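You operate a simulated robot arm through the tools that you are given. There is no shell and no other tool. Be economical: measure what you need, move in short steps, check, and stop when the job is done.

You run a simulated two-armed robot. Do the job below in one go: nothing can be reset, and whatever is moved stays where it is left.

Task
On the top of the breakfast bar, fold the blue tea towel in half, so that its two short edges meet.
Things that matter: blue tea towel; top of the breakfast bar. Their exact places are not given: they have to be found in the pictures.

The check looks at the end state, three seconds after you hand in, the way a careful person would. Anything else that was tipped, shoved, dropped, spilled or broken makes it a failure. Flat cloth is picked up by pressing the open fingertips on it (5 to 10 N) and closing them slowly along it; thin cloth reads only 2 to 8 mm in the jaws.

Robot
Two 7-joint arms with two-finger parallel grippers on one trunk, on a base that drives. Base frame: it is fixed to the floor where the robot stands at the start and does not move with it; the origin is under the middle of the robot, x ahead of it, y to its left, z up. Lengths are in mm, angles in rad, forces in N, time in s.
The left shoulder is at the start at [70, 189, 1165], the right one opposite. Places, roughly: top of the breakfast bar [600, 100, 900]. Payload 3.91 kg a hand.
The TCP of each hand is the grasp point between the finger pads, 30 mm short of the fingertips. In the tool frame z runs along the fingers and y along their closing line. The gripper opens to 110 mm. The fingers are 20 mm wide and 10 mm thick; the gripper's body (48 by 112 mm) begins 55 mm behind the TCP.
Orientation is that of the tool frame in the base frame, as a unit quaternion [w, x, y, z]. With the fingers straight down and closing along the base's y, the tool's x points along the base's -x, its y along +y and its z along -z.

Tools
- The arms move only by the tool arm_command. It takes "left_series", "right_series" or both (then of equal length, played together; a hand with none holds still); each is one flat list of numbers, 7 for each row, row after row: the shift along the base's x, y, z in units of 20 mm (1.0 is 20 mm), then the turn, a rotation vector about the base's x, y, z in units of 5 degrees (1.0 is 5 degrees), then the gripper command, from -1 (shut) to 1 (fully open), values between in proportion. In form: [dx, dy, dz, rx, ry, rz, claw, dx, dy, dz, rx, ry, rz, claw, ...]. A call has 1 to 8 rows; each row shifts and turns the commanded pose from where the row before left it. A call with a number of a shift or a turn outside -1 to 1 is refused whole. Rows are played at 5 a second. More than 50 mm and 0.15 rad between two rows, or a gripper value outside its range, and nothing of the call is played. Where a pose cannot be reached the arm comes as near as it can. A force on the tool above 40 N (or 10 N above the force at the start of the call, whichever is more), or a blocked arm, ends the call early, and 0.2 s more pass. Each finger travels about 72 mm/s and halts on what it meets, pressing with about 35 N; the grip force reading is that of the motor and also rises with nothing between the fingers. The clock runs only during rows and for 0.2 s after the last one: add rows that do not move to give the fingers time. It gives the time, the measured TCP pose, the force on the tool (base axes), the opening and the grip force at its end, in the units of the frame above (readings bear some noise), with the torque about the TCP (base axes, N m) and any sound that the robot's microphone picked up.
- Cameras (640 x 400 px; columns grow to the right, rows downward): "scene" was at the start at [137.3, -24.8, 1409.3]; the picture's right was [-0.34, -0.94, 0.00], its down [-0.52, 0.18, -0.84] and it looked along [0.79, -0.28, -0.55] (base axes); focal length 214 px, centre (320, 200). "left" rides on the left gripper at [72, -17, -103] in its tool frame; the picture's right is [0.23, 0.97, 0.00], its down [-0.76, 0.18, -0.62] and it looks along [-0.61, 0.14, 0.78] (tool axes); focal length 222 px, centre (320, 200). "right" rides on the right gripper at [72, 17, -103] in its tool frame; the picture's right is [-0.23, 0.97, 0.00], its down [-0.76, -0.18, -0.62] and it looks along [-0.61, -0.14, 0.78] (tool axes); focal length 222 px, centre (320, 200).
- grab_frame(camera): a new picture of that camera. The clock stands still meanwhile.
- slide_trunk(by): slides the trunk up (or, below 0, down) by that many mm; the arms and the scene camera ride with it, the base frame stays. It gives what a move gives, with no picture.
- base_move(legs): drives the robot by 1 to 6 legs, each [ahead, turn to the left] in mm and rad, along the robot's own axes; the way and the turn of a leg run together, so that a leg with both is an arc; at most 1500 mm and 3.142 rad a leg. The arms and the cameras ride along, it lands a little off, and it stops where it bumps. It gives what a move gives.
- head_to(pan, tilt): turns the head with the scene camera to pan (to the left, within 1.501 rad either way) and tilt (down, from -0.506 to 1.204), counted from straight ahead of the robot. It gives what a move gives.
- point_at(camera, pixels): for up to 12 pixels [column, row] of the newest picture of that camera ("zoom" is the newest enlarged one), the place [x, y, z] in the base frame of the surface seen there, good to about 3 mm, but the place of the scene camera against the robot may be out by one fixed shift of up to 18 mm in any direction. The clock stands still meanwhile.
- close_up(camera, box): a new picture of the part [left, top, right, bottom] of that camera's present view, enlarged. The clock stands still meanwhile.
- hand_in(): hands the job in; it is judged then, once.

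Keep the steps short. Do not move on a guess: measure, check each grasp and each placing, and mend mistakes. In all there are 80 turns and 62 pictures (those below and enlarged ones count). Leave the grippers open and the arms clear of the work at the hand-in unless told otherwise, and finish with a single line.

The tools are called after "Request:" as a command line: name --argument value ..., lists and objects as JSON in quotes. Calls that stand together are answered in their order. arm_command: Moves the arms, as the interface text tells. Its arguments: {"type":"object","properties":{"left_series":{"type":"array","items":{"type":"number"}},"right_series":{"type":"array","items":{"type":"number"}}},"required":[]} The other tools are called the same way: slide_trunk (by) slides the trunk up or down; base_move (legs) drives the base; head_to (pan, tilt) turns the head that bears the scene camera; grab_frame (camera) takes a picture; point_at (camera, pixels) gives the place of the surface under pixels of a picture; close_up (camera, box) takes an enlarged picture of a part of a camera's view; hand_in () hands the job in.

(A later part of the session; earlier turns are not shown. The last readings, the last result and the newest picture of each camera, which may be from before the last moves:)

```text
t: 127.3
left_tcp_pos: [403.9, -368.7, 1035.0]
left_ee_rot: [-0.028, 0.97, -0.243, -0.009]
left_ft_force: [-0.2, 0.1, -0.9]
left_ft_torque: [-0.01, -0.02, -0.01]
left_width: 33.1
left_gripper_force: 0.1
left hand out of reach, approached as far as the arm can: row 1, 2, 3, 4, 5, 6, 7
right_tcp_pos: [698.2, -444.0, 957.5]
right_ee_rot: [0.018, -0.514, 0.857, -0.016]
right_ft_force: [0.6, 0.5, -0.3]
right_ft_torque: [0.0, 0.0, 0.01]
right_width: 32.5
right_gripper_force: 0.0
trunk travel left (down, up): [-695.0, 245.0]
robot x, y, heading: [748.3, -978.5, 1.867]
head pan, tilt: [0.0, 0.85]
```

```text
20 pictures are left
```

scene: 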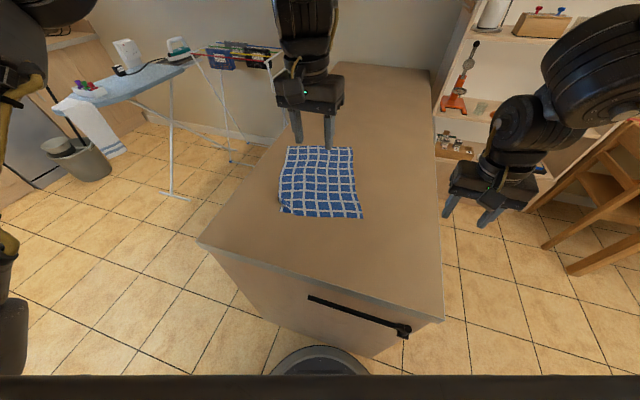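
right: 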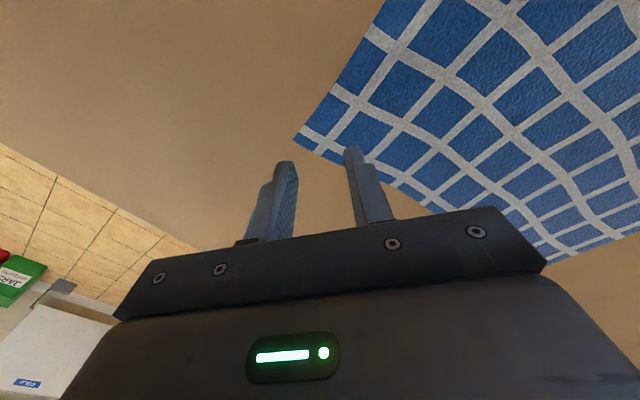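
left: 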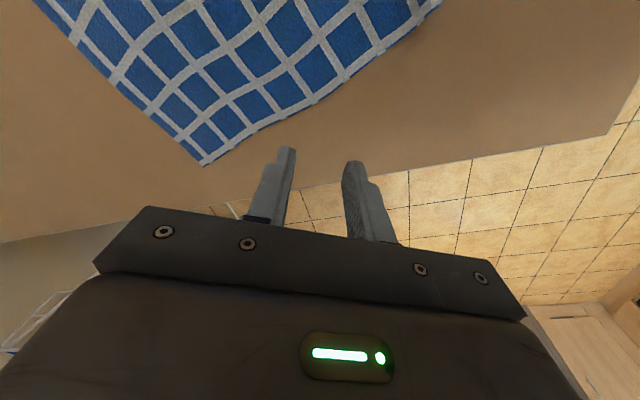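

The right hand is perfect over B. The left wrist ran into its limit turning that way, and it prefers negative yaw. I'll turn the left back to about -40° relative, so it closes across the corner, and bring it over A.

Request:
arm_command --left_series '[0.25, -0.35, 0, 0, 0, -1, -0.4, 0.25, -0.35, 0, 0, 0, -1, -0.4, 0.25, -0.35, 0, 0, 0, -1, -0.4, 0.25, -0.35, 0, 0, 0, -1, -0.4, 0.25, -0.35, 0, 0, 0, -1, -0.4, 0.25, -0.35, 0, 0, 0, -1, -0.4, 0.25, -0.35, 0, 0, 0, -1, -0.4, 0.25, -0.35, 0, 0, 0, -1, -0.4]'

Request:
arm_command --left_series '[0.25, -0.35, -0.35, 0, 0, -1, -0.4, 0.25, -0.35, -0.35, 0, 0, -1, -0.4, 0.25, -0.35, -0.35, 0, 0, -1, -0.4, 0.25, -0.35, -0.35, 0, 0, -1, -0.4, 0.25, -0.35, -0.35, 0, 0, -1, -0.4, 0.25, -0.35, -0.35, 0, 0, -1, -0.4, 0.25, -0.35, -0.35, 0, 0, -1, -0.4, 0.25, -0.35, -0.35, 0, 0, -1, -0.4]'

Request:
grab_frame --camera "left"

Request:
point_at --camera "right" --pixels '[[294, 139], [300, 139]]'

```text
t: 129.1
left_tcp_pos: [444.2, -425.9, 1037.8]
left_ee_rot: [-0.028, 0.829, -0.559, -0.001]
left_ft_force: [-0.1, 0.7, -0.5]
left_ft_torque: [0.03, 0.01, 0.01]
left_width: 33.1
left_gripper_force: 0.0
right_tcp_pos: [699.9, -446.5, 958.1]
right_ee_rot: [0.018, -0.514, 0.857, -0.016]
right_ft_force: [-0.3, -0.2, 0.7]
right_ft_torque: [0.01, 0.03, 0.0]
right_width: 33.2
right_gripper_force: 0.0
trunk travel left (down, up): [-695.0, 245.0]
robot x, y, heading: [748.8, -977.6, 1.869]
head pan, tilt: [0.0, 0.85]
```

```text
t: 130.9
left_tcp_pos: [484.9, -482.5, 982.9]
left_ee_rot: [0.026, -0.587, 0.809, -0.01]
left_ft_force: [-0.2, 0.2, 0.3]
left_ft_torque: [-0.01, 0.04, 0.0]
left_width: 33.2
left_gripper_force: 0.1
right_tcp_pos: [697.8, -446.3, 959.0]
right_ee_rot: [0.017, -0.514, 0.857, -0.016]
right_ft_force: [0.7, -0.3, 0.1]
right_ft_torque: [0.0, -0.01, 0.0]
right_width: 33.0
right_gripper_force: 0.1
trunk travel left (down, up): [-695.0, 245.0]
robot x, y, heading: [747.0, -977.1, 1.871]
head pan, tilt: [0.0, 0.85]
```

```text
19 pictures are left
```

left: 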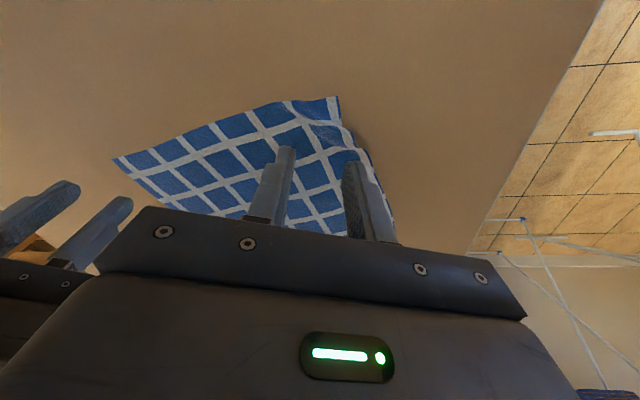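

```text
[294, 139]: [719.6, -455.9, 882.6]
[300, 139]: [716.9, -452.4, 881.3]
```

The left hand is over A at (485,-482). I'll measure the corner tip near (337,98) and its surroundings.

Request:
point_at --camera "left" --pixels '[[337, 99], [320, 102], [352, 135], [284, 102], [325, 130], [340, 112]]'

Request:
close_up --camera "left" --box '[260, 70, 420, 170]'

```text
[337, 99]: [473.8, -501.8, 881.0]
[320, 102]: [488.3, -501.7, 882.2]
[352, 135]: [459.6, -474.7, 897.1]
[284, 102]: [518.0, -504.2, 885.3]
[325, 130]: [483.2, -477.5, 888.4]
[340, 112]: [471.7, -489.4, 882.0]
```

```text
4.00 times, centred on (340, 120) of left
```

zoom: 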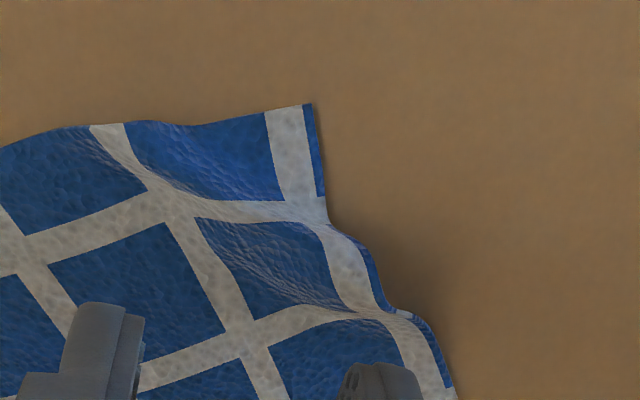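

The corner tip A is flat at (474,-502), and both hands are placed well. I'll lower both to just above contact.

Request:
arm_command --left_series '[0, 0, -0.9, 0, 0, 0, -0.4, 0, 0, -0.9, 0, 0, 0, -0.4, 0, 0, -0.9, 0, 0, 0, -0.4, 0, 0, -0.6, 0, 0, 0, -0.4, 0, 0, 0, 0, 0, 0, -0.4]' --right_series '[0, 0, -0.6, 0, 0, 0, -0.4, 0, 0, -0.6, 0, 0, 0, -0.4, 0, 0, -0.6, 0, 0, 0, -0.4, 0, 0, -0.3, 0, 0, 0, -0.4, 0, 0, 0, 0, 0, 0, -0.4]'

Request:
arm_command --left_series '[0, 0, -0.08, 0, 0, 0, -0.4, 0, 0, -0.08, 0, 0, 0, -0.4, 0, 0, 0, 0, 0, 0, -0.4]' --right_series '[0, 0, -0.08, 0, 0, 0, -0.4, 0, 0, -0.08, 0, 0, 0, -0.4, 0, 0, 0, 0, 0, 0, -0.4]'

```text
t: 132.1
left_tcp_pos: [484.0, -481.7, 917.7]
left_ee_rot: [0.025, -0.587, 0.809, -0.009]
left_ft_force: [0.3, -0.7, 0.0]
left_ft_torque: [0.0, 0.0, 0.03]
left_width: 32.9
left_gripper_force: 0.1
right_tcp_pos: [699.7, -446.2, 919.8]
right_ee_rot: [0.018, -0.514, 0.858, -0.016]
right_ft_force: [-0.1, 0.3, 0.1]
right_ft_torque: [-0.02, 0.0, 0.01]
right_width: 33.0
right_gripper_force: 0.1
trunk travel left (down, up): [-695.0, 245.0]
robot x, y, heading: [746.8, -975.3, 1.864]
head pan, tilt: [0.0, 0.85]
```

```text
t: 132.9
left_tcp_pos: [485.0, -481.5, 913.8]
left_ee_rot: [0.026, -0.588, 0.808, -0.009]
left_ft_force: [-0.2, 0.1, -0.3]
left_ft_torque: [-0.01, -0.04, 0.0]
left_width: 32.8
left_gripper_force: 0.0
right_tcp_pos: [698.9, -445.5, 914.3]
right_ee_rot: [0.019, -0.514, 0.857, -0.015]
right_ft_force: [1.5, 0.7, 0.6]
right_ft_torque: [0.04, -0.04, 0.02]
right_width: 32.8
right_gripper_force: 0.1
trunk travel left (down, up): [-695.0, 245.0]
robot x, y, heading: [746.7, -977.0, 1.864]
head pan, tilt: [0.0, 0.85]
```

Request:
arm_command --left_series '[0, 0, -0.06, 0, 0, 0, -0.4, 0, 0, -0.06, 0, 0, 0, -0.4, 0, 0, 0, 0, 0, 0, -0.4]' --right_series '[0, 0, -0.06, 0, 0, 0, -0.4, 0, 0, -0.06, 0, 0, 0, -0.4, 0, 0, 0, 0, 0, 0, -0.4]'

```text
t: 133.7
left_tcp_pos: [483.3, -484.6, 913.5]
left_ee_rot: [0.027, -0.588, 0.808, -0.009]
left_ft_force: [0.8, 2.4, 11.4]
left_ft_torque: [0.1, 0.19, -0.04]
left_width: 33.0
left_gripper_force: 0.1
right_tcp_pos: [698.8, -447.0, 912.7]
right_ee_rot: [0.018, -0.514, 0.857, -0.014]
right_ft_force: [-0.2, 2.2, 11.8]
right_ft_torque: [0.16, 0.31, -0.05]
right_width: 33.5
right_gripper_force: 0.1
trunk travel left (down, up): [-695.0, 245.0]
robot x, y, heading: [746.8, -978.4, 1.869]
head pan, tilt: [0.0, 0.85]
```

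Both hands press at about 11 N. I'll close both slowly, then lift 30 mm to check.

Request:
arm_command --left_series '[0, 0, 0, 0, 0, 0, -0.52, 0, 0, 0, 0, 0, 0, -0.64, 0, 0, 0, 0, 0, 0, -0.76, 0, 0, 0, 0, 0, 0, -0.86, 0, 0, 0, 0, 0, 0, -0.94, 0, 0, 0, 0, 0, 0, -1, 0, 0, 0, 0, 0, 0, -1, 0, 0, 0, 0, 0, 0, -1]' --right_series '[0, 0, 0, 0, 0, 0, -0.52, 0, 0, 0, 0, 0, 0, -0.64, 0, 0, 0, 0, 0, 0, -0.76, 0, 0, 0, 0, 0, 0, -0.86, 0, 0, 0, 0, 0, 0, -0.94, 0, 0, 0, 0, 0, 0, -1, 0, 0, 0, 0, 0, 0, -1, 0, 0, 0, 0, 0, 0, -1]'

Request:
arm_command --left_series '[0, 0, 0.5, 0, 0, 0, -1, 0, 0, 0.5, 0, 0, 0, -1, 0, 0, 0.5, 0, 0, 0, -1]' --right_series '[0, 0, 0.5, 0, 0, 0, -1, 0, 0, 0.5, 0, 0, 0, -1, 0, 0, 0.5, 0, 0, 0, -1]'

Request:
close_up --camera "scene" --box '[200, 100, 440, 250]'

```text
t: 135.5
left_tcp_pos: [484.5, -484.7, 912.7]
left_ee_rot: [0.026, -0.588, 0.808, -0.008]
left_ft_force: [2.3, -0.4, 16.0]
left_ft_torque: [-0.13, -0.07, 0.02]
left_width: 0.0
left_gripper_force: 34.8
right_tcp_pos: [699.4, -447.0, 911.9]
right_ee_rot: [0.019, -0.514, 0.857, -0.015]
right_ft_force: [-3.3, 0.0, 6.9]
right_ft_torque: [-0.02, 0.15, 0.02]
right_width: 0.1
right_gripper_force: 34.9
trunk travel left (down, up): [-695.0, 245.0]
robot x, y, heading: [747.6, -978.2, 1.868]
head pan, tilt: [0.0, 0.85]
```

```text
t: 136.3
left_tcp_pos: [483.8, -482.7, 941.1]
left_ee_rot: [0.026, -0.588, 0.808, -0.009]
left_ft_force: [0.7, -0.2, -0.3]
left_ft_torque: [0.03, -0.01, -0.02]
left_width: 0.0
left_gripper_force: 35.6
right_tcp_pos: [699.4, -445.9, 941.1]
right_ee_rot: [0.018, -0.514, 0.858, -0.016]
right_ft_force: [-0.1, -0.6, -0.2]
right_ft_torque: [0.0, 0.02, 0.01]
right_width: 0.0
right_gripper_force: 35.4
trunk travel left (down, up): [-695.0, 245.0]
robot x, y, heading: [748.6, -980.6, 1.866]
head pan, tilt: [0.0, 0.85]
```

```text
2.67 times, centred on (320, 175) of scene
```

zoom: 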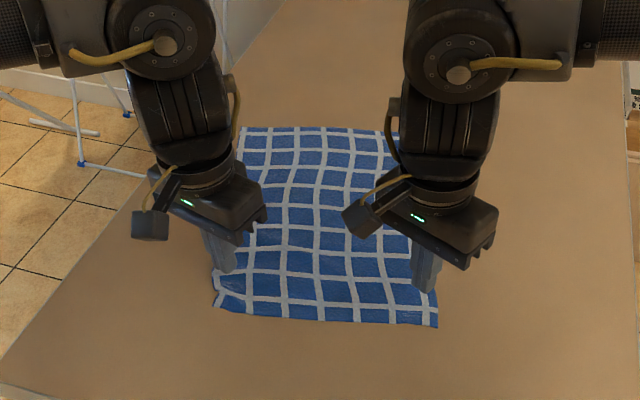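

Both jaws closed empty: one finger stood at the cloth edge, and the tools lean about 3°, so only one fingertip pressed. I'll reopen, straighten both tools, shift each about 10 mm further in, and look.

Request:
arm_command --left_series '[0, 0, 0.3, -0.18, 0.6, 0, -0.4, 0.45, 0.3, 0, 0, 0, 0, -0.4, 0, 0, 0, 0, 0, 0, -0.4, 0, 0, 0, 0, 0, 0, -0.4]' --right_series '[0, 0, 0.3, 0.08, 0.53, 0, -0.4, -0.45, 0.25, 0, 0, 0, 0, -0.4, 0, 0, 0, 0, 0, 0, -0.4, 0, 0, 0, 0, 0, 0, -0.4]'

Request:
grab_frame --camera "right"

Request:
grab_frame --camera "left"

```text
t: 137.3
left_tcp_pos: [493.8, -477.7, 947.5]
left_ee_rot: [0.0, -0.587, 0.809, 0.001]
left_ft_force: [-0.3, 0.2, -0.4]
left_ft_torque: [0.02, 0.0, 0.02]
left_width: 32.9
left_gripper_force: 0.0
right_tcp_pos: [689.7, -438.9, 946.4]
right_ee_rot: [-0.001, -0.515, 0.857, 0.0]
right_ft_force: [0.1, 0.6, 0.3]
right_ft_torque: [0.04, -0.03, 0.01]
right_width: 33.0
right_gripper_force: 0.0
trunk travel left (down, up): [-695.0, 245.0]
robot x, y, heading: [745.3, -976.6, 1.865]
head pan, tilt: [0.0, 0.85]
```

```text
16 pictures are left
```

right: 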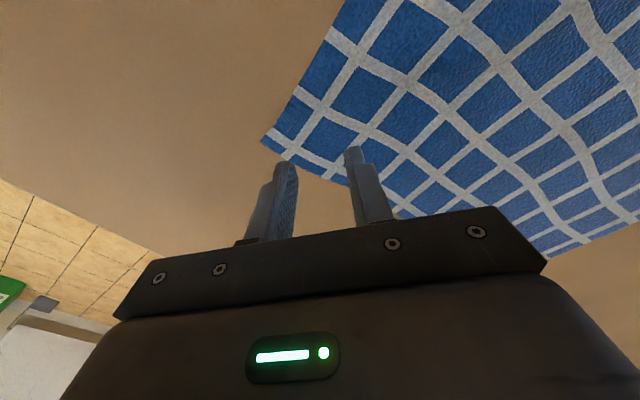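

```text
15 pictures are left
```

left: 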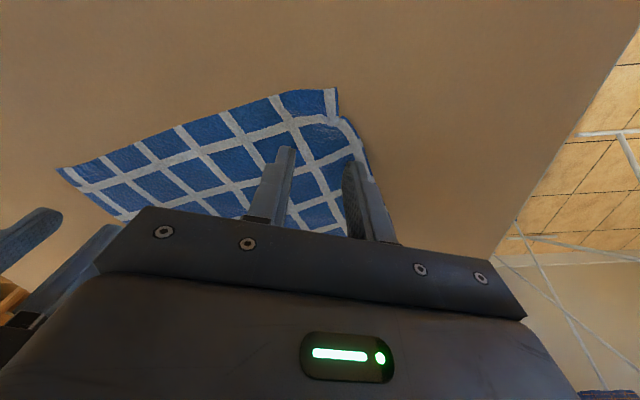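

Request:
point_at --camera "right" --pixels '[[264, 138], [310, 60], [330, 178]]'

Request:
point_at --camera "left" --pixels '[[335, 92], [250, 102], [355, 140]]'

```text
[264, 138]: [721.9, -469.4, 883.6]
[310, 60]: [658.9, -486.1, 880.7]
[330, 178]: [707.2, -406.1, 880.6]
```

```text
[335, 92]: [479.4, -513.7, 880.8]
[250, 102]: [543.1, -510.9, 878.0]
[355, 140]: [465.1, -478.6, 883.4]
```

Tips: B (722,-469), A (479,-514). I'll set the right at (699,-445) and the left at (494,-486), so all four fingertips are on cloth, and lower to 914.

Request:
arm_command --left_series '[0, -0.4, 0, 0, 0, 0, -0.4, 0, 0, -0.6, 0, 0, 0, -0.4, 0, 0, -0.6, 0, 0, 0, -0.4, 0, 0, -0.4, 0, 0, 0, -0.4, 0, 0, 0, 0, 0, 0, -0.4]' --right_series '[0.45, -0.3, 0, 0, 0, 0, -0.4, 0, 0, -0.6, 0, 0, 0, -0.4, 0, 0, -0.6, 0, 0, 0, -0.4, 0, 0, -0.4, 0, 0, 0, -0.4, 0, 0, 0, 0, 0, 0, -0.4]'

Request:
arm_command --left_series '[0, 0, -0.08, 0, 0, 0, -0.4, 0, 0, -0.06, 0, 0, 0, -0.4, 0, 0, 0, 0, 0, 0, -0.4]' --right_series '[0, 0, -0.08, 0, 0, 0, -0.4, 0, 0, -0.06, 0, 0, 0, -0.4, 0, 0, 0, 0, 0, 0, -0.4]'

```text
t: 138.5
left_tcp_pos: [493.1, -485.4, 913.7]
left_ee_rot: [0.001, -0.588, 0.809, -0.001]
left_ft_force: [-0.6, -0.7, -0.6]
left_ft_torque: [0.02, -0.01, 0.0]
left_width: 32.8
left_gripper_force: 0.0
right_tcp_pos: [698.8, -447.3, 914.4]
right_ee_rot: [-0.001, -0.514, 0.858, -0.001]
right_ft_force: [-0.2, 0.0, -0.1]
right_ft_torque: [-0.04, 0.01, 0.0]
right_width: 33.0
right_gripper_force: 0.1
trunk travel left (down, up): [-695.0, 245.0]
robot x, y, heading: [750.7, -974.0, 1.87]
head pan, tilt: [0.0, 0.85]
```

```text
t: 139.3
left_tcp_pos: [494.2, -486.6, 912.0]
left_ee_rot: [0.001, -0.588, 0.809, 0.001]
left_ft_force: [-0.9, 0.8, 5.7]
left_ft_torque: [0.07, 0.15, -0.03]
left_width: 33.4
left_gripper_force: 0.5
right_tcp_pos: [700.0, -447.7, 913.8]
right_ee_rot: [0.0, -0.515, 0.857, 0.0]
right_ft_force: [0.5, -0.3, 0.2]
right_ft_torque: [-0.03, 0.01, 0.0]
right_width: 33.0
right_gripper_force: 0.1
trunk travel left (down, up): [-695.0, 245.0]
robot x, y, heading: [746.7, -977.9, 1.863]
head pan, tilt: [0.0, 0.85]
```

The left presses at 5.7 N; the right isn't in contact yet. Adding a little for each.

Request:
arm_command --left_series '[0, 0, -0.015, 0, 0, 0, -0.4, 0, 0, 0, 0, 0, 0, -0.4, 0, 0, 0, 0, 0, 0, -0.4]' --right_series '[0, 0, -0.05, 0, 0, 0, -0.4, 0, 0, -0.05, 0, 0, 0, -0.4, 0, 0, 0, 0, 0, 0, -0.4]'

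```text
t: 140.1
left_tcp_pos: [494.2, -485.9, 912.1]
left_ee_rot: [0.001, -0.588, 0.809, 0.0]
left_ft_force: [-1.6, 1.4, 9.6]
left_ft_torque: [0.05, 0.19, -0.03]
left_width: 33.4
left_gripper_force: 0.8
right_tcp_pos: [698.7, -448.5, 911.3]
right_ee_rot: [0.001, -0.513, 0.858, 0.0]
right_ft_force: [-0.5, 0.6, 1.6]
right_ft_torque: [0.04, -0.01, 0.02]
right_width: 32.9
right_gripper_force: 0.0
trunk travel left (down, up): [-695.0, 245.0]
robot x, y, heading: [743.1, -978.4, 1.87]
head pan, tilt: [0.0, 0.85]
```

I'll press the right another 1 mm, then close both slowly in the same run.

Request:
arm_command --left_series '[0, 0, 0, 0, 0, 0, -0.4, 0, 0, 0, 0, 0, 0, -0.52, 0, 0, 0, 0, 0, 0, -0.64, 0, 0, 0, 0, 0, 0, -0.76, 0, 0, 0, 0, 0, 0, -0.86, 0, 0, 0, 0, 0, 0, -0.94, 0, 0, 0, 0, 0, 0, -1, 0, 0, 0, 0, 0, 0, -1]' --right_series '[0, 0, -0.05, 0, 0, 0, -0.4, 0, 0, 0, 0, 0, 0, -0.52, 0, 0, 0, 0, 0, 0, -0.64, 0, 0, 0, 0, 0, 0, -0.76, 0, 0, 0, 0, 0, 0, -0.86, 0, 0, 0, 0, 0, 0, -0.94, 0, 0, 0, 0, 0, 0, -1, 0, 0, 0, 0, 0, 0, -1]'

```text
t: 141.9
left_tcp_pos: [494.3, -487.0, 912.4]
left_ee_rot: [0.001, -0.587, 0.809, 0.0]
left_ft_force: [0.8, 0.1, 4.9]
left_ft_torque: [0.01, 0.04, -0.02]
left_width: 2.1
left_gripper_force: 34.9
right_tcp_pos: [698.7, -448.3, 910.8]
right_ee_rot: [-0.001, -0.514, 0.858, 0.001]
right_ft_force: [0.8, -0.6, 11.7]
right_ft_torque: [-0.02, -0.04, 0.0]
right_width: 0.0
right_gripper_force: 35.2
trunk travel left (down, up): [-695.0, 245.0]
robot x, y, heading: [744.8, -979.7, 1.866]
head pan, tilt: [0.0, 0.85]
```

The left holds cloth (2.1 mm) but the right closed empty. I'll reopen the right, move 10 mm further in, and press again.

Request:
arm_command --right_series '[0, 0, 0.75, 0, 0, 0, -1, 0, 0, 0, 0, 0, 0, -0.3, -0.45, 0.25, 0, 0, 0, 0, -0.3, 0, 0, -0.35, 0, 0, 0, -0.3, 0, 0, -0.35, 0, 0, 0, -0.3, 0, 0, -0.05, 0, 0, 0, -0.3, 0, 0, 0, 0, 0, 0, -0.3]'

Request:
close_up --camera "right" --box '[200, 80, 440, 230]'

```text
t: 143.5
left_tcp_pos: [493.4, -487.2, 910.9]
left_ee_rot: [0.001, -0.588, 0.809, 0.001]
left_ft_force: [1.3, 1.4, 3.8]
left_ft_torque: [0.03, 0.02, -0.03]
left_width: 2.2
left_gripper_force: 34.4
right_tcp_pos: [691.5, -442.7, 911.6]
right_ee_rot: [0.0, -0.514, 0.858, 0.001]
right_ft_force: [-0.3, 2.3, 19.2]
right_ft_torque: [-0.12, -0.32, 0.1]
right_width: 38.5
right_gripper_force: 0.0
trunk travel left (down, up): [-695.0, 245.0]
robot x, y, heading: [747.1, -978.3, 1.871]
head pan, tilt: [0.0, 0.85]
```

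```text
2.67 times, centred on (320, 155) of right
```

zoom: 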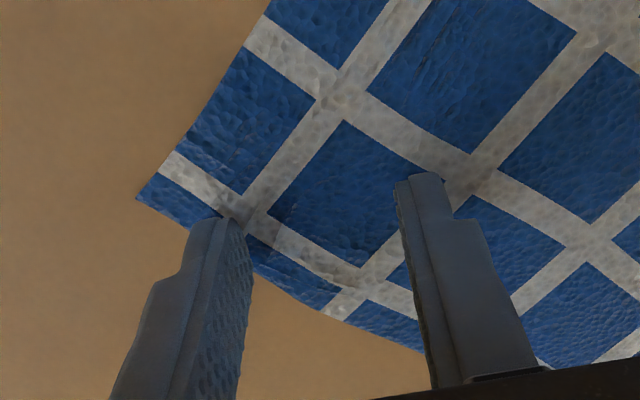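

The picture shows the outer fingertip at the towel's near edge, half off the cloth. I'll lift slightly, shift 10 mm away from that edge (+x,+y), and press again.

Request:
arm_command --right_series '[0, 0, 0.4, 0, 0, 0, -0.3, 0.25, 0.45, 0, 0, 0, 0, -0.3, 0, 0, -0.36, 0, 0, 0, -0.3, 0, 0, 0, 0, 0, 0, -0.3]'

```text
t: 144.5
left_tcp_pos: [493.4, -486.1, 911.1]
left_ee_rot: [0.001, -0.587, 0.809, 0.001]
left_ft_force: [-0.9, 1.0, 4.3]
left_ft_torque: [-0.01, 0.02, 0.01]
left_width: 1.9
left_gripper_force: 35.3
right_tcp_pos: [693.3, -430.0, 911.5]
right_ee_rot: [0.0, -0.514, 0.858, 0.001]
right_ft_force: [2.3, 1.2, 17.4]
right_ft_torque: [-0.19, -0.3, 0.05]
right_width: 39.2
right_gripper_force: 0.0
trunk travel left (down, up): [-695.0, 245.0]
robot x, y, heading: [748.9, -980.3, 1.87]
head pan, tilt: [0.0, 0.85]
```

17 N is a bit high. I'll ease 0.5 mm and close slowly.

Request:
arm_command --right_series '[0, 0, 0.025, 0, 0, 0, -0.3, 0, 0, 0, 0, 0, 0, -0.45, 0, 0, 0, 0, 0, 0, -0.58, 0, 0, 0, 0, 0, 0, -0.7, 0, 0, 0, 0, 0, 0, -0.82, 0, 0, 0, 0, 0, 0, -0.92, 0, 0, 0, 0, 0, 0, -1, 0, 0, 0, 0, 0, 0, -1]'

Request:
arm_command --left_series '[0, 0, 0.4, 0, 0, 0, -1, 0, 0, 0.6, 0, 0, 0, -1, 0, 0, 0, 0, 0, 0, -1]' --right_series '[0, 0, 0.4, 0, 0, 0, -1, 0, 0, 0.6, 0, 0, 0, -1, 0, 0, 0, 0, 0, 0, -1]'

Request:
close_up --camera "scene" --box '[200, 100, 440, 250]'

```text
t: 146.3
left_tcp_pos: [493.4, -488.1, 911.2]
left_ee_rot: [0.001, -0.588, 0.809, 0.001]
left_ft_force: [1.6, 0.6, 2.9]
left_ft_torque: [0.02, 0.01, 0.0]
left_width: 1.8
left_gripper_force: 34.4
right_tcp_pos: [694.0, -431.9, 911.1]
right_ee_rot: [0.001, -0.515, 0.857, -0.001]
right_ft_force: [-0.6, -1.0, 13.3]
right_ft_torque: [-0.1, 0.03, 0.02]
right_width: 2.0
right_gripper_force: 35.1
trunk travel left (down, up): [-695.0, 245.0]
robot x, y, heading: [749.6, -975.6, 1.868]
head pan, tilt: [0.0, 0.85]
```

```text
t: 147.1
left_tcp_pos: [493.4, -485.1, 929.5]
left_ee_rot: [0.001, -0.588, 0.809, 0.0]
left_ft_force: [1.3, 0.8, -0.5]
left_ft_torque: [0.01, -0.03, -0.01]
left_width: 1.7
left_gripper_force: 34.7
right_tcp_pos: [694.9, -431.9, 929.9]
right_ee_rot: [0.0, -0.515, 0.857, -0.001]
right_ft_force: [-0.8, 0.3, 0.0]
right_ft_torque: [-0.02, 0.03, 0.05]
right_width: 2.0
right_gripper_force: 34.4
trunk travel left (down, up): [-695.0, 245.0]
robot x, y, heading: [746.1, -974.6, 1.87]
head pan, tilt: [0.0, 0.85]
```

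```text
2.67 times, centred on (320, 175) of scene
```

zoom: 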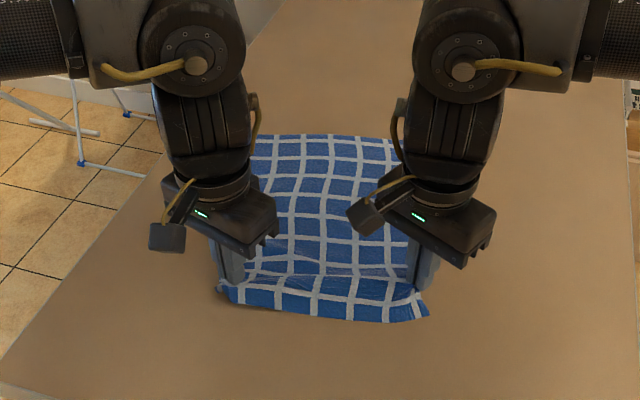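

Both hands hold cloth (1.7 and 2.0 mm), with about a 30 mm hem toward me. To keep the hem from tucking under, I'll lift the towel to hang, lay its far half away from me, then bring the held edge back toward me on top. I'll lift with the trunk, then with the arms while moving back 90 mm.

Request:
slide_trunk --by 200

Request:
arm_command --left_series '[0.166, -0.537, 0.65, 0, 0, 0, -1, 0.166, -0.537, 0.65, 0, 0, 0, -1, 0.166, -0.537, 0.65, 0, 0, 0, -1, 0.166, -0.537, 0.65, 0, 0, 0, -1, 0.166, -0.537, 0.65, 0, 0, 0, -1, 0.166, -0.537, 0.65, 0, 0, 0, -1, 0.166, -0.537, 0.65, 0, 0, 0, -1, 0.166, -0.537, 0.65, 0, 0, 0, -1]' --right_series '[0.166, -0.537, 0.65, 0, 0, 0, -1, 0.166, -0.537, 0.65, 0, 0, 0, -1, 0.166, -0.537, 0.65, 0, 0, 0, -1, 0.166, -0.537, 0.65, 0, 0, 0, -1, 0.166, -0.537, 0.65, 0, 0, 0, -1, 0.166, -0.537, 0.65, 0, 0, 0, -1, 0.166, -0.537, 0.65, 0, 0, 0, -1, 0.166, -0.537, 0.65, 0, 0, 0, -1]'

Request:
grab_frame --camera "scene"

```text
t: 149.2
left_tcp_pos: [494.8, -487.4, 1129.7]
left_ee_rot: [0.0, -0.588, 0.809, -0.001]
left_ft_force: [0.5, 0.4, 0.1]
left_ft_torque: [0.01, 0.0, -0.01]
left_width: 1.9
left_gripper_force: 34.7
right_tcp_pos: [694.2, -432.1, 1129.9]
right_ee_rot: [0.0, -0.514, 0.858, -0.001]
right_ft_force: [-1.0, -1.1, -0.6]
right_ft_torque: [-0.06, 0.03, -0.01]
right_width: 2.0
right_gripper_force: 34.9
trunk travel left (down, up): [-895.0, 45.0]
robot x, y, heading: [746.4, -974.4, 1.87]
head pan, tilt: [0.0, 0.85]
```

```text
t: 151.0
left_tcp_pos: [520.1, -573.6, 1237.9]
left_ee_rot: [0.001, -0.589, 0.808, 0.001]
left_ft_force: [1.1, -1.2, -0.4]
left_ft_torque: [0.03, -0.02, 0.03]
left_width: 1.9
left_gripper_force: 34.9
right_tcp_pos: [721.3, -515.9, 1235.4]
right_ee_rot: [0.0, -0.515, 0.857, 0.0]
right_ft_force: [-0.3, -1.2, 0.0]
right_ft_torque: [0.02, 0.06, 0.03]
right_width: 2.2
right_gripper_force: 35.8
trunk travel left (down, up): [-895.0, 45.0]
robot x, y, heading: [743.2, -978.0, 1.867]
head pan, tilt: [0.0, 0.85]
```

```text
12 pictures are left
```

scene: 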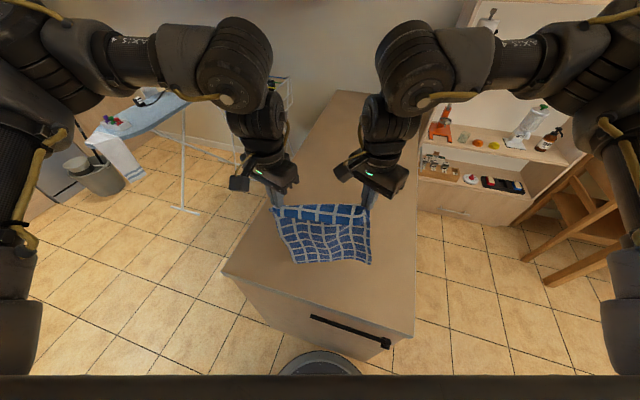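

It hangs straight. Now I'll lower it and move forward together so the bottom half lays out with its edge trailing toward me.

Request:
arm_command --left_series '[0, 0, -1, 0, 0, 0, -1, -0.185, 0.597, -0.72, 0, 0, 0, -1, -0.185, 0.597, -0.72, 0, 0, 0, -1, -0.185, 0.597, -0.72, 0, 0, 0, -1, -0.185, 0.597, -0.72, 0, 0, 0, -1, -0.185, 0.597, -0.72, 0, 0, 0, -1, -0.185, 0.597, -0.72, 0, 0, 0, -1, -0.185, 0.597, -0.72, 0, 0, 0, -1]' --right_series '[0, 0, -1, 0, 0, 0, -1, -0.185, 0.597, -0.72, 0, 0, 0, -1, -0.185, 0.597, -0.72, 0, 0, 0, -1, -0.185, 0.597, -0.72, 0, 0, 0, -1, -0.185, 0.597, -0.72, 0, 0, 0, -1, -0.185, 0.597, -0.72, 0, 0, 0, -1, -0.185, 0.597, -0.72, 0, 0, 0, -1, -0.185, 0.597, -0.72, 0, 0, 0, -1]'

Request:
arm_command --left_series '[-0.216, 0.697, -0.5, 0, 0, 0, -1, -0.216, 0.697, -0.5, 0, 0, 0, -1, -0.216, 0.697, -0.5, 0, 0, 0, -1, -0.216, 0.697, -0.5, 0, 0, 0, -1, -0.216, 0.697, -0.5, 0, 0, 0, -1, -0.216, 0.697, -0.5, 0, 0, 0, -1]' --right_series '[-0.216, 0.697, -0.5, 0, 0, 0, -1, -0.216, 0.697, -0.5, 0, 0, 0, -1, -0.216, 0.697, -0.5, 0, 0, 0, -1, -0.216, 0.697, -0.5, 0, 0, 0, -1, -0.216, 0.697, -0.5, 0, 0, 0, -1, -0.216, 0.697, -0.5, 0, 0, 0, -1]'

Request:
close_up --camera "scene" --box '[200, 140, 440, 290]'

```text
t: 152.8
left_tcp_pos: [492.8, -485.9, 1112.0]
left_ee_rot: [0.001, -0.588, 0.809, -0.001]
left_ft_force: [0.3, 0.6, 0.4]
left_ft_torque: [-0.02, 0.01, 0.04]
left_width: 1.9
left_gripper_force: 35.5
right_tcp_pos: [692.3, -432.8, 1112.1]
right_ee_rot: [0.0, -0.516, 0.857, -0.001]
right_ft_force: [0.1, -0.9, 0.4]
right_ft_torque: [0.01, 0.01, 0.03]
right_width: 2.2
right_gripper_force: 34.6
trunk travel left (down, up): [-895.0, 45.0]
robot x, y, heading: [745.4, -978.9, 1.865]
head pan, tilt: [0.0, 0.85]
```

```text
t: 154.2
left_tcp_pos: [467.7, -404.0, 1052.5]
left_ee_rot: [0.0, -0.588, 0.809, 0.0]
left_ft_force: [0.2, -0.5, -0.6]
left_ft_torque: [-0.03, 0.0, 0.03]
left_width: 2.2
left_gripper_force: 35.0
right_tcp_pos: [670.6, -350.1, 1053.0]
right_ee_rot: [-0.001, -0.515, 0.857, 0.0]
right_ft_force: [-1.0, -0.2, 0.0]
right_ft_torque: [-0.01, 0.03, 0.01]
right_width: 1.8
right_gripper_force: 35.2
trunk travel left (down, up): [-895.0, 45.0]
robot x, y, heading: [747.6, -980.7, 1.872]
head pan, tilt: [0.0, 0.85]
```

```text
2.67 times, centred on (320, 215) of scene
```

zoom: 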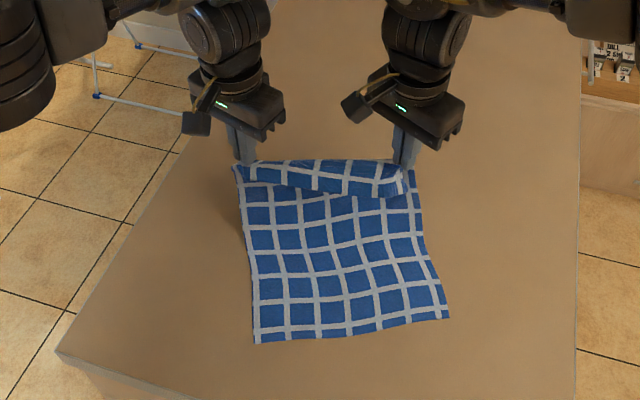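

The lower half is laid with its edge toward me. I'll measure that edge and the rising part.

Request:
point_at --camera "zoom" --pixels '[[257, 338], [445, 315], [350, 330], [345, 260], [340, 220], [248, 220], [418, 210], [345, 195]]'

```text
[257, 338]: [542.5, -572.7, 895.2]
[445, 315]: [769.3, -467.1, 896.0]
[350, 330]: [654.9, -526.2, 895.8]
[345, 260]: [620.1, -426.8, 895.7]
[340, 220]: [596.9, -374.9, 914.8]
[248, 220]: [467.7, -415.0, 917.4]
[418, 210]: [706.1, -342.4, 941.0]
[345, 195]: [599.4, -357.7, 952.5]
```

The bottom edge runs from about (536,-578) to (763,-472) after correcting the scene offset, turned about 10° and slightly to the right. I'll bring the held edge over in an arc onto it: left grip to (542,-548), right grip to (729,-446).

Request:
arm_command --left_series '[0.5, -0.972, -0.075, 0, 0, 0, -1, 0.5, -0.972, -0.24, 0, 0, 0, -1, 0.481, -0.936, -0.315, 0, 0, 0, -1, 0.444, -0.864, -0.45, 0, 0, 0, -1, 0.407, -0.792, -0.56, 0, 0, 0, -1, 0.37, -0.72, -0.59, 0, 0, 0, -1, 0.296, -0.576, -0.685, 0, 0, 0, -1, 0.222, -0.432, -0.66, 0, 0, 0, -1]' --right_series '[0.392, -0.648, -0.075, 0, 0, 0, -1, 0.392, -0.648, -0.24, 0, 0, 0, -1, 0.377, -0.624, -0.315, 0, 0, 0, -1, 0.348, -0.576, -0.45, 0, 0, 0, -1, 0.319, -0.528, -0.56, 0, 0, 0, -1, 0.29, -0.48, -0.59, 0, 0, 0, -1, 0.232, -0.384, -0.685, 0, 0, 0, -1, 0.174, -0.288, -0.66, 0, 0, 0, -1]'

Request:
close_up --camera "scene" --box '[200, 140, 440, 290]'

```text
t: 156.0
left_tcp_pos: [534.8, -530.6, 982.8]
left_ee_rot: [0.0, -0.589, 0.808, -0.001]
left_ft_force: [0.8, 0.4, 0.1]
left_ft_torque: [0.03, -0.03, 0.03]
left_width: 2.1
left_gripper_force: 35.2
right_tcp_pos: [718.3, -434.6, 982.6]
right_ee_rot: [0.0, -0.515, 0.857, -0.001]
right_ft_force: [-1.6, -0.3, -0.4]
right_ft_torque: [-0.03, 0.02, 0.03]
right_width: 2.0
right_gripper_force: 35.2
trunk travel left (down, up): [-895.0, 45.0]
robot x, y, heading: [746.3, -982.1, 1.868]
head pan, tilt: [0.0, 0.85]
```

```text
2.67 times, centred on (320, 215) of scene
```

zoom: 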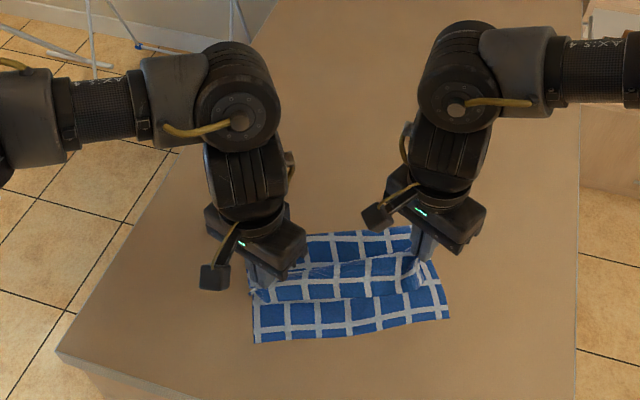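

The bottom edge hasn't moved and the fold is forming well. I'll finish the descent.

Request:
arm_command --left_series '[0.185, -0.36, -0.73, 0, 0, 0, -1, 0.148, -0.288, -0.85, 0, 0, 0, -1, 0.148, -0.288, -0.835, 0, 0, 0, -1, 0, 0, -0.7, 0, 0, 0, -1, 0, 0, 0, 0, 0, 0, -1]' --right_series '[0.145, -0.24, -0.73, 0, 0, 0, -1, 0.116, -0.192, -0.85, 0, 0, 0, -1, 0.116, -0.192, -0.835, 0, 0, 0, -1, 0, 0, -0.7, 0, 0, 0, -1, 0, 0, 0, 0, 0, 0, -1]'

Request:
close_up --camera "scene" --box '[240, 190, 400, 290]'

```text
t: 157.2
left_tcp_pos: [544.2, -548.3, 920.2]
left_ee_rot: [0.001, -0.588, 0.809, 0.0]
left_ft_force: [2.3, 0.7, 0.7]
left_ft_torque: [0.07, -0.02, 0.03]
left_width: 2.1
left_gripper_force: 35.0
right_tcp_pos: [726.8, -446.3, 919.3]
right_ee_rot: [0.0, -0.514, 0.858, -0.001]
right_ft_force: [-2.1, -1.8, 0.3]
right_ft_torque: [-0.03, 0.09, 0.01]
right_width: 1.9
right_gripper_force: 34.7
trunk travel left (down, up): [-895.0, 45.0]
robot x, y, heading: [746.6, -979.2, 1.869]
head pan, tilt: [0.0, 0.85]
```

```text
4.00 times, centred on (320, 240) of scene
```

zoom: 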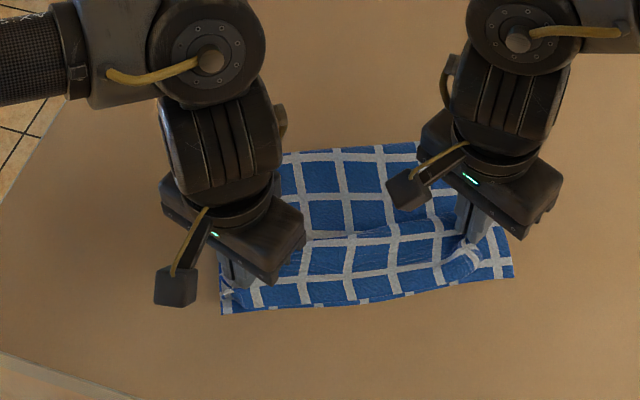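

The held edge lies over the bottom edge. I'll lower 4 mm, open slowly, and rise straight up.

Request:
arm_command --left_series '[0, 0, -0.2, 0, 0, 0, -1, 0, 0, 0, 0, 0, 0, -0.85, 0, 0, 0, 0, 0, 0, -0.7, 0, 0, 0, 0, 0, 0, -0.55, 0, 0, 0.3, 0, 0, 0, -0.5, 0, 0, 1, 0, 0, 0, -0.5, 0, 0, 1, 0, 0, 0, -0.5, 0, 0, 1, 0, 0, 0, -0.5]' --right_series '[0, 0, -0.2, 0, 0, 0, -1, 0, 0, 0, 0, 0, 0, -0.85, 0, 0, 0, 0, 0, 0, -0.7, 0, 0, 0, 0, 0, 0, -0.55, 0, 0, 0.3, 0, 0, 0, -0.5, 0, 0, 1, 0, 0, 0, -0.5, 0, 0, 1, 0, 0, 0, -0.5, 0, 0, 1, 0, 0, 0, -0.5]'

Request:
arm_command --left_series '[-0.6, 0.2, 1, 0, 0, 0, 0, -0.8, 0.2, 1, 0, 0, 0, 0, -0.8, 0.2, 1, 0, 0, 0, 0, -0.8, 0.2, 1, 0, 0, 0, 0, -0.8, 0.2, 0.5, 0, 0, 0, 0, -0.8, 0.2, 0, 0, 0, 0, 0]' --right_series '[0.6, 0.3, 1, 0, 0, 0, 0, 0.8, 0.3, 1, 0, 0, 0, 0, 0.8, 0.3, 1, 0, 0, 0, 0, 0.8, 0.3, 1, 0, 0, 0, 0, 0.8, 0.3, 0.5, 0, 0, 0, 0, 0.8, 0.3, 0, 0, 0, 0, 0]'

Request:
close_up --camera "scene" --box '[240, 190, 400, 290]'

```text
t: 159.0
left_tcp_pos: [543.4, -548.1, 983.1]
left_ee_rot: [0.0, -0.587, 0.809, -0.001]
left_ft_force: [-0.7, -0.4, -0.6]
left_ft_torque: [-0.02, -0.01, 0.0]
left_width: 27.6
left_gripper_force: 0.1
right_tcp_pos: [727.8, -446.2, 980.7]
right_ee_rot: [0.001, -0.515, 0.857, 0.0]
right_ft_force: [0.4, -0.1, -0.1]
right_ft_torque: [-0.01, 0.08, 0.0]
right_width: 27.7
right_gripper_force: 0.0
trunk travel left (down, up): [-895.0, 45.0]
robot x, y, heading: [751.6, -975.3, 1.865]
head pan, tilt: [0.0, 0.85]
```

```text
t: 160.4
left_tcp_pos: [451.6, -524.4, 1070.8]
left_ee_rot: [0.001, -0.588, 0.809, -0.001]
left_ft_force: [0.7, 0.6, 0.4]
left_ft_torque: [-0.02, -0.01, -0.01]
left_width: 55.1
left_gripper_force: 0.1
right_tcp_pos: [819.7, -410.0, 1071.9]
right_ee_rot: [-0.001, -0.515, 0.857, -0.001]
right_ft_force: [0.4, 0.3, -0.2]
right_ft_torque: [0.02, -0.04, 0.0]
right_width: 55.1
right_gripper_force: 0.1
trunk travel left (down, up): [-895.0, 45.0]
robot x, y, heading: [744.1, -975.1, 1.865]
head pan, tilt: [0.0, 0.85]
```

```text
4.00 times, centred on (320, 240) of scene
```

zoom: 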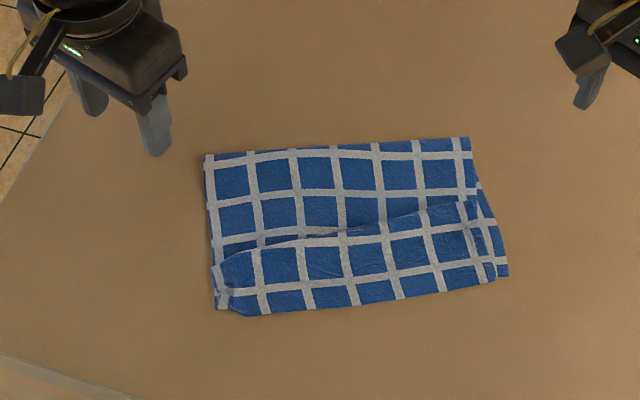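

The towel is folded with the edges together. There's a ridge across the top layer, and the lower layer shows a little at the right. I'll measure these.

Request:
point_at --camera "zoom" --pixels '[[207, 158], [467, 141], [218, 307], [240, 314], [493, 279], [506, 274], [470, 202], [340, 228], [335, 240], [340, 275], [250, 245], [360, 303]]'

Request:
grab_frame --camera "left"

Request:
grab_frame --camera "right"

```text
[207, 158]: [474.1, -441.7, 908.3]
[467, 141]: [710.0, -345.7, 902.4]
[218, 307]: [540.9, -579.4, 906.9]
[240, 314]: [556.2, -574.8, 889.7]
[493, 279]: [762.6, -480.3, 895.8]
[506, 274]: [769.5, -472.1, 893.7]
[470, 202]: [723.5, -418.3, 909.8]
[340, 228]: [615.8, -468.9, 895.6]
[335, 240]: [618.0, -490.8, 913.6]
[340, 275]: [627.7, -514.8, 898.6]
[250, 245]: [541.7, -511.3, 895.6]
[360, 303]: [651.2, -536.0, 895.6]
```

```text
7 pictures are left
```

left: 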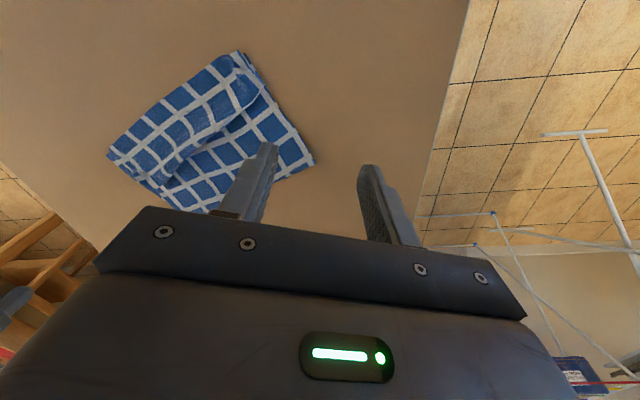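

```text
6 pictures are left
```

right: 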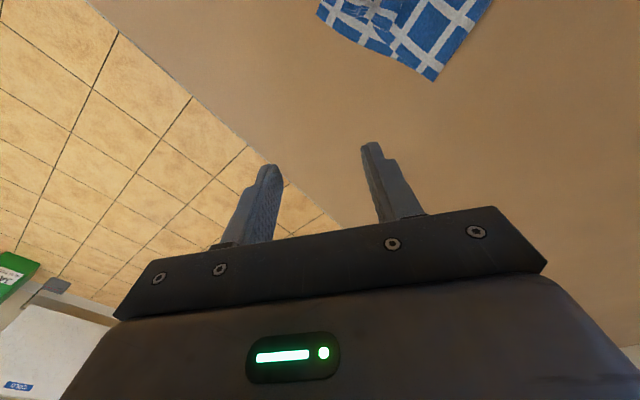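

The short edges meet within about 10 mm, but the top layer carries a wave up to 18 mm high, so the fold sits a bit short. With closed fingers, tips kept 10 mm above the bar so they don't press the lower layer, I'll push that wave gently toward the fold.

Request:
arm_command --left_series '[0.63, -0.15, -0.45, 0, 0, 0, -1, 0.63, -0.15, -0.45, 0, 0, 0, -1, 0.63, -0.15, -0.45, 0, 0, 0, -1, 0.63, -0.15, -0.45, 0, 0, 0, -1, 0.63, -0.15, -0.45, 0, 0, 0, -1, 0.63, -0.15, -0.45, 0, 0, 0, -1, 0.63, -0.15, -0.45, 0, 0, 0, -1, 0.63, -0.15, -0.45, 0, 0, 0, -1]' --right_series '[-0.82, -0.425, -0.45, 0, 0, 0, -1, -0.82, -0.425, -0.45, 0, 0, 0, -1, -0.82, -0.425, -0.45, 0, 0, 0, -1, -0.82, -0.425, -0.45, 0, 0, 0, -1, -0.82, -0.425, -0.45, 0, 0, 0, -1, -0.82, -0.425, -0.45, 0, 0, 0, -1, -0.82, -0.425, -0.45, 0, 0, 0, -1, -0.82, -0.425, -0.45, 0, 0, 0, -1]'

Request:
arm_command --left_series '[0, 0, -0.98, 0, 0, 0, -1, 0, 0, -0.98, 0, 0, 0, -1, 0, 0, -0.98, 0, 0, 0, -1]' --right_series '[0, 0, -0.98, 0, 0, 0, -1, 0, 0, -0.98, 0, 0, 0, -1, 0, 0, -0.98, 0, 0, 0, -1]'

Request:
close_up --camera "scene" --box '[240, 190, 400, 290]'

```text
t: 162.2
left_tcp_pos: [549.6, -548.8, 999.4]
left_ee_rot: [0.001, -0.588, 0.809, 0.0]
left_ft_force: [-0.2, -0.9, 0.7]
left_ft_torque: [0.0, -0.03, 0.0]
left_width: 0.1
left_gripper_force: 35.7
right_tcp_pos: [688.7, -476.6, 997.7]
right_ee_rot: [0.001, -0.515, 0.857, -0.002]
right_ft_force: [-0.5, -0.1, -0.6]
right_ft_torque: [-0.01, 0.02, -0.01]
right_width: 0.0
right_gripper_force: 35.6
trunk travel left (down, up): [-895.0, 45.0]
robot x, y, heading: [747.9, -980.2, 1.871]
head pan, tilt: [0.0, 0.85]
```

```text
t: 163.0
left_tcp_pos: [551.0, -550.6, 942.1]
left_ee_rot: [0.001, -0.588, 0.809, -0.001]
left_ft_force: [0.7, 1.2, 0.1]
left_ft_torque: [-0.03, 0.01, -0.01]
left_width: 0.2
left_gripper_force: 35.4
right_tcp_pos: [687.2, -476.9, 940.0]
right_ee_rot: [0.0, -0.515, 0.857, -0.001]
right_ft_force: [0.5, -0.9, 0.5]
right_ft_torque: [0.01, 0.01, 0.01]
right_width: 0.0
right_gripper_force: 35.6
trunk travel left (down, up): [-895.0, 45.0]
robot x, y, heading: [747.1, -975.9, 1.866]
head pan, tilt: [0.0, 0.85]
```

```text
4.00 times, centred on (320, 240) of scene
```

zoom: 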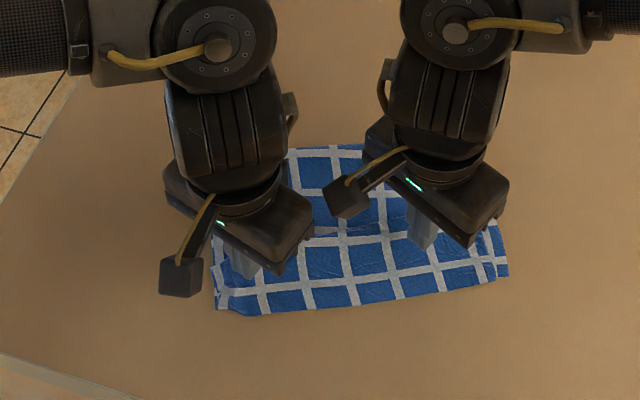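

Fingers stand on the robot side of the ridge. I'll lower to tip height 10 mm and sweep forward 84 mm, then rise.

Request:
arm_command --left_series '[0, 0, -0.95, 0, 0, 0, -1, -0.254, 0.544, 0, 0, 0, 0, -1, -0.254, 0.544, 0, 0, 0, 0, -1, -0.254, 0.544, 0, 0, 0, 0, -1, -0.254, 0.544, 0, 0, 0, 0, -1, -0.254, 0.544, 0, 0, 0, 0, -1, -0.254, 0.544, 0, 0, 0, 0, -1, -0.254, 0.544, 0, 0, 0, 0, -1]' --right_series '[0, 0, -0.95, 0, 0, 0, -1, -0.254, 0.544, 0, 0, 0, 0, -1, -0.254, 0.544, 0, 0, 0, 0, -1, -0.254, 0.544, 0, 0, 0, 0, -1, -0.254, 0.544, 0, 0, 0, 0, -1, -0.254, 0.544, 0, 0, 0, 0, -1, -0.254, 0.544, 0, 0, 0, 0, -1, -0.254, 0.544, 0, 0, 0, 0, -1]'

Request:
arm_command --left_series '[0, 0, 1, 0, 0, 0, -1, 0, 0, 1, 0, 0, 0, -1, -0.5, 0, 1, 0, 0, 0, 0, -0.8, 0, 1, 0, 0, 0, 0.5, -0.8, 0, 1, 0, 0, 0, 1, -0.8, 0, 1, 0, 0, 0, 1, -0.8, 0, 1, 0, 0, 0, 1, -0.8, 0, 0, 0, 0, 0, 1]' --right_series '[0, 0, 1, 0, 0, 0, -1, 0, 0, 1, 0, 0, 0, -1, 0.5, 0, 1, 0, 0, 0, 0, 0.8, 0.2, 1, 0, 0, 0, 0.5, 0.8, 0.2, 1, 0, 0, 0, 1, 0.8, 0.2, 1, 0, 0, 0, 1, 0.8, 0.2, 1, 0, 0, 0, 1, 0.8, 0.2, 0, 0, 0, 0, 1]'

Request:
close_up --camera "scene" --box '[240, 190, 400, 290]'

```text
t: 164.8
left_tcp_pos: [515.8, -473.6, 921.9]
left_ee_rot: [0.0, -0.589, 0.808, -0.001]
left_ft_force: [0.3, 0.0, -0.6]
left_ft_torque: [-0.03, 0.04, -0.02]
left_width: 0.0
left_gripper_force: 35.5
right_tcp_pos: [651.2, -403.2, 920.7]
right_ee_rot: [-0.001, -0.515, 0.857, -0.001]
right_ft_force: [1.0, -0.1, -0.9]
right_ft_torque: [0.01, 0.0, 0.01]
right_width: 0.0
right_gripper_force: 34.5
trunk travel left (down, up): [-895.0, 45.0]
robot x, y, heading: [749.4, -976.9, 1.869]
head pan, tilt: [0.0, 0.85]
```

```text
t: 166.6
left_tcp_pos: [426.8, -473.4, 1064.3]
left_ee_rot: [0.001, -0.588, 0.809, -0.001]
left_ft_force: [-0.5, -0.1, -0.2]
left_ft_torque: [-0.03, 0.02, 0.0]
left_width: 110.1
left_gripper_force: 0.0
right_tcp_pos: [742.4, -382.2, 1062.4]
right_ee_rot: [-0.001, -0.515, 0.857, -0.001]
right_ft_force: [-0.6, 0.5, 0.3]
right_ft_torque: [0.0, 0.02, -0.02]
right_width: 109.7
right_gripper_force: 0.0
trunk travel left (down, up): [-895.0, 45.0]
robot x, y, heading: [748.0, -976.7, 1.867]
head pan, tilt: [0.0, 0.85]
```

```text
4.00 times, centred on (320, 240) of scene
```

zoom: 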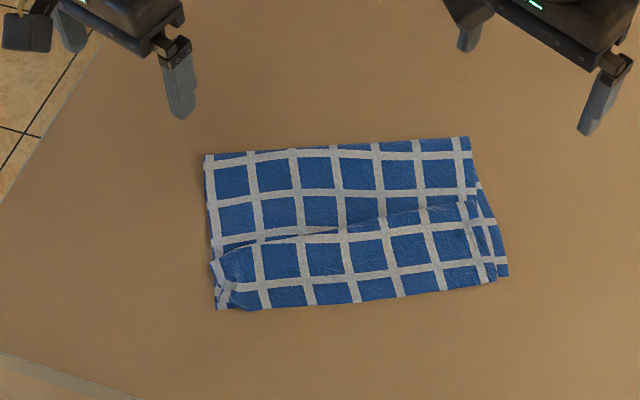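

The sweep met no resistance and the edges still meet. I'll check the heights along the ridge and the corners once more on this picture.

Request:
point_at --camera "zoom" --pixels '[[300, 240], [345, 235], [430, 215], [460, 212], [240, 262], [340, 255], [220, 303], [245, 306], [493, 279], [506, 274], [340, 210], [360, 300]]'

```text
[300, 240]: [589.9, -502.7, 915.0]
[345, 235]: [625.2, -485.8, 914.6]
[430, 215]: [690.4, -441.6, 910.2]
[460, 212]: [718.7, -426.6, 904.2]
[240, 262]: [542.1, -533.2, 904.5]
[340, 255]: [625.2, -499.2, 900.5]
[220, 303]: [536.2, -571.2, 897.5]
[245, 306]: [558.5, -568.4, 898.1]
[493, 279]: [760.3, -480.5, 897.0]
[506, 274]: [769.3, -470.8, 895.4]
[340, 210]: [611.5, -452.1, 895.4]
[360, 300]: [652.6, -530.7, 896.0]
```

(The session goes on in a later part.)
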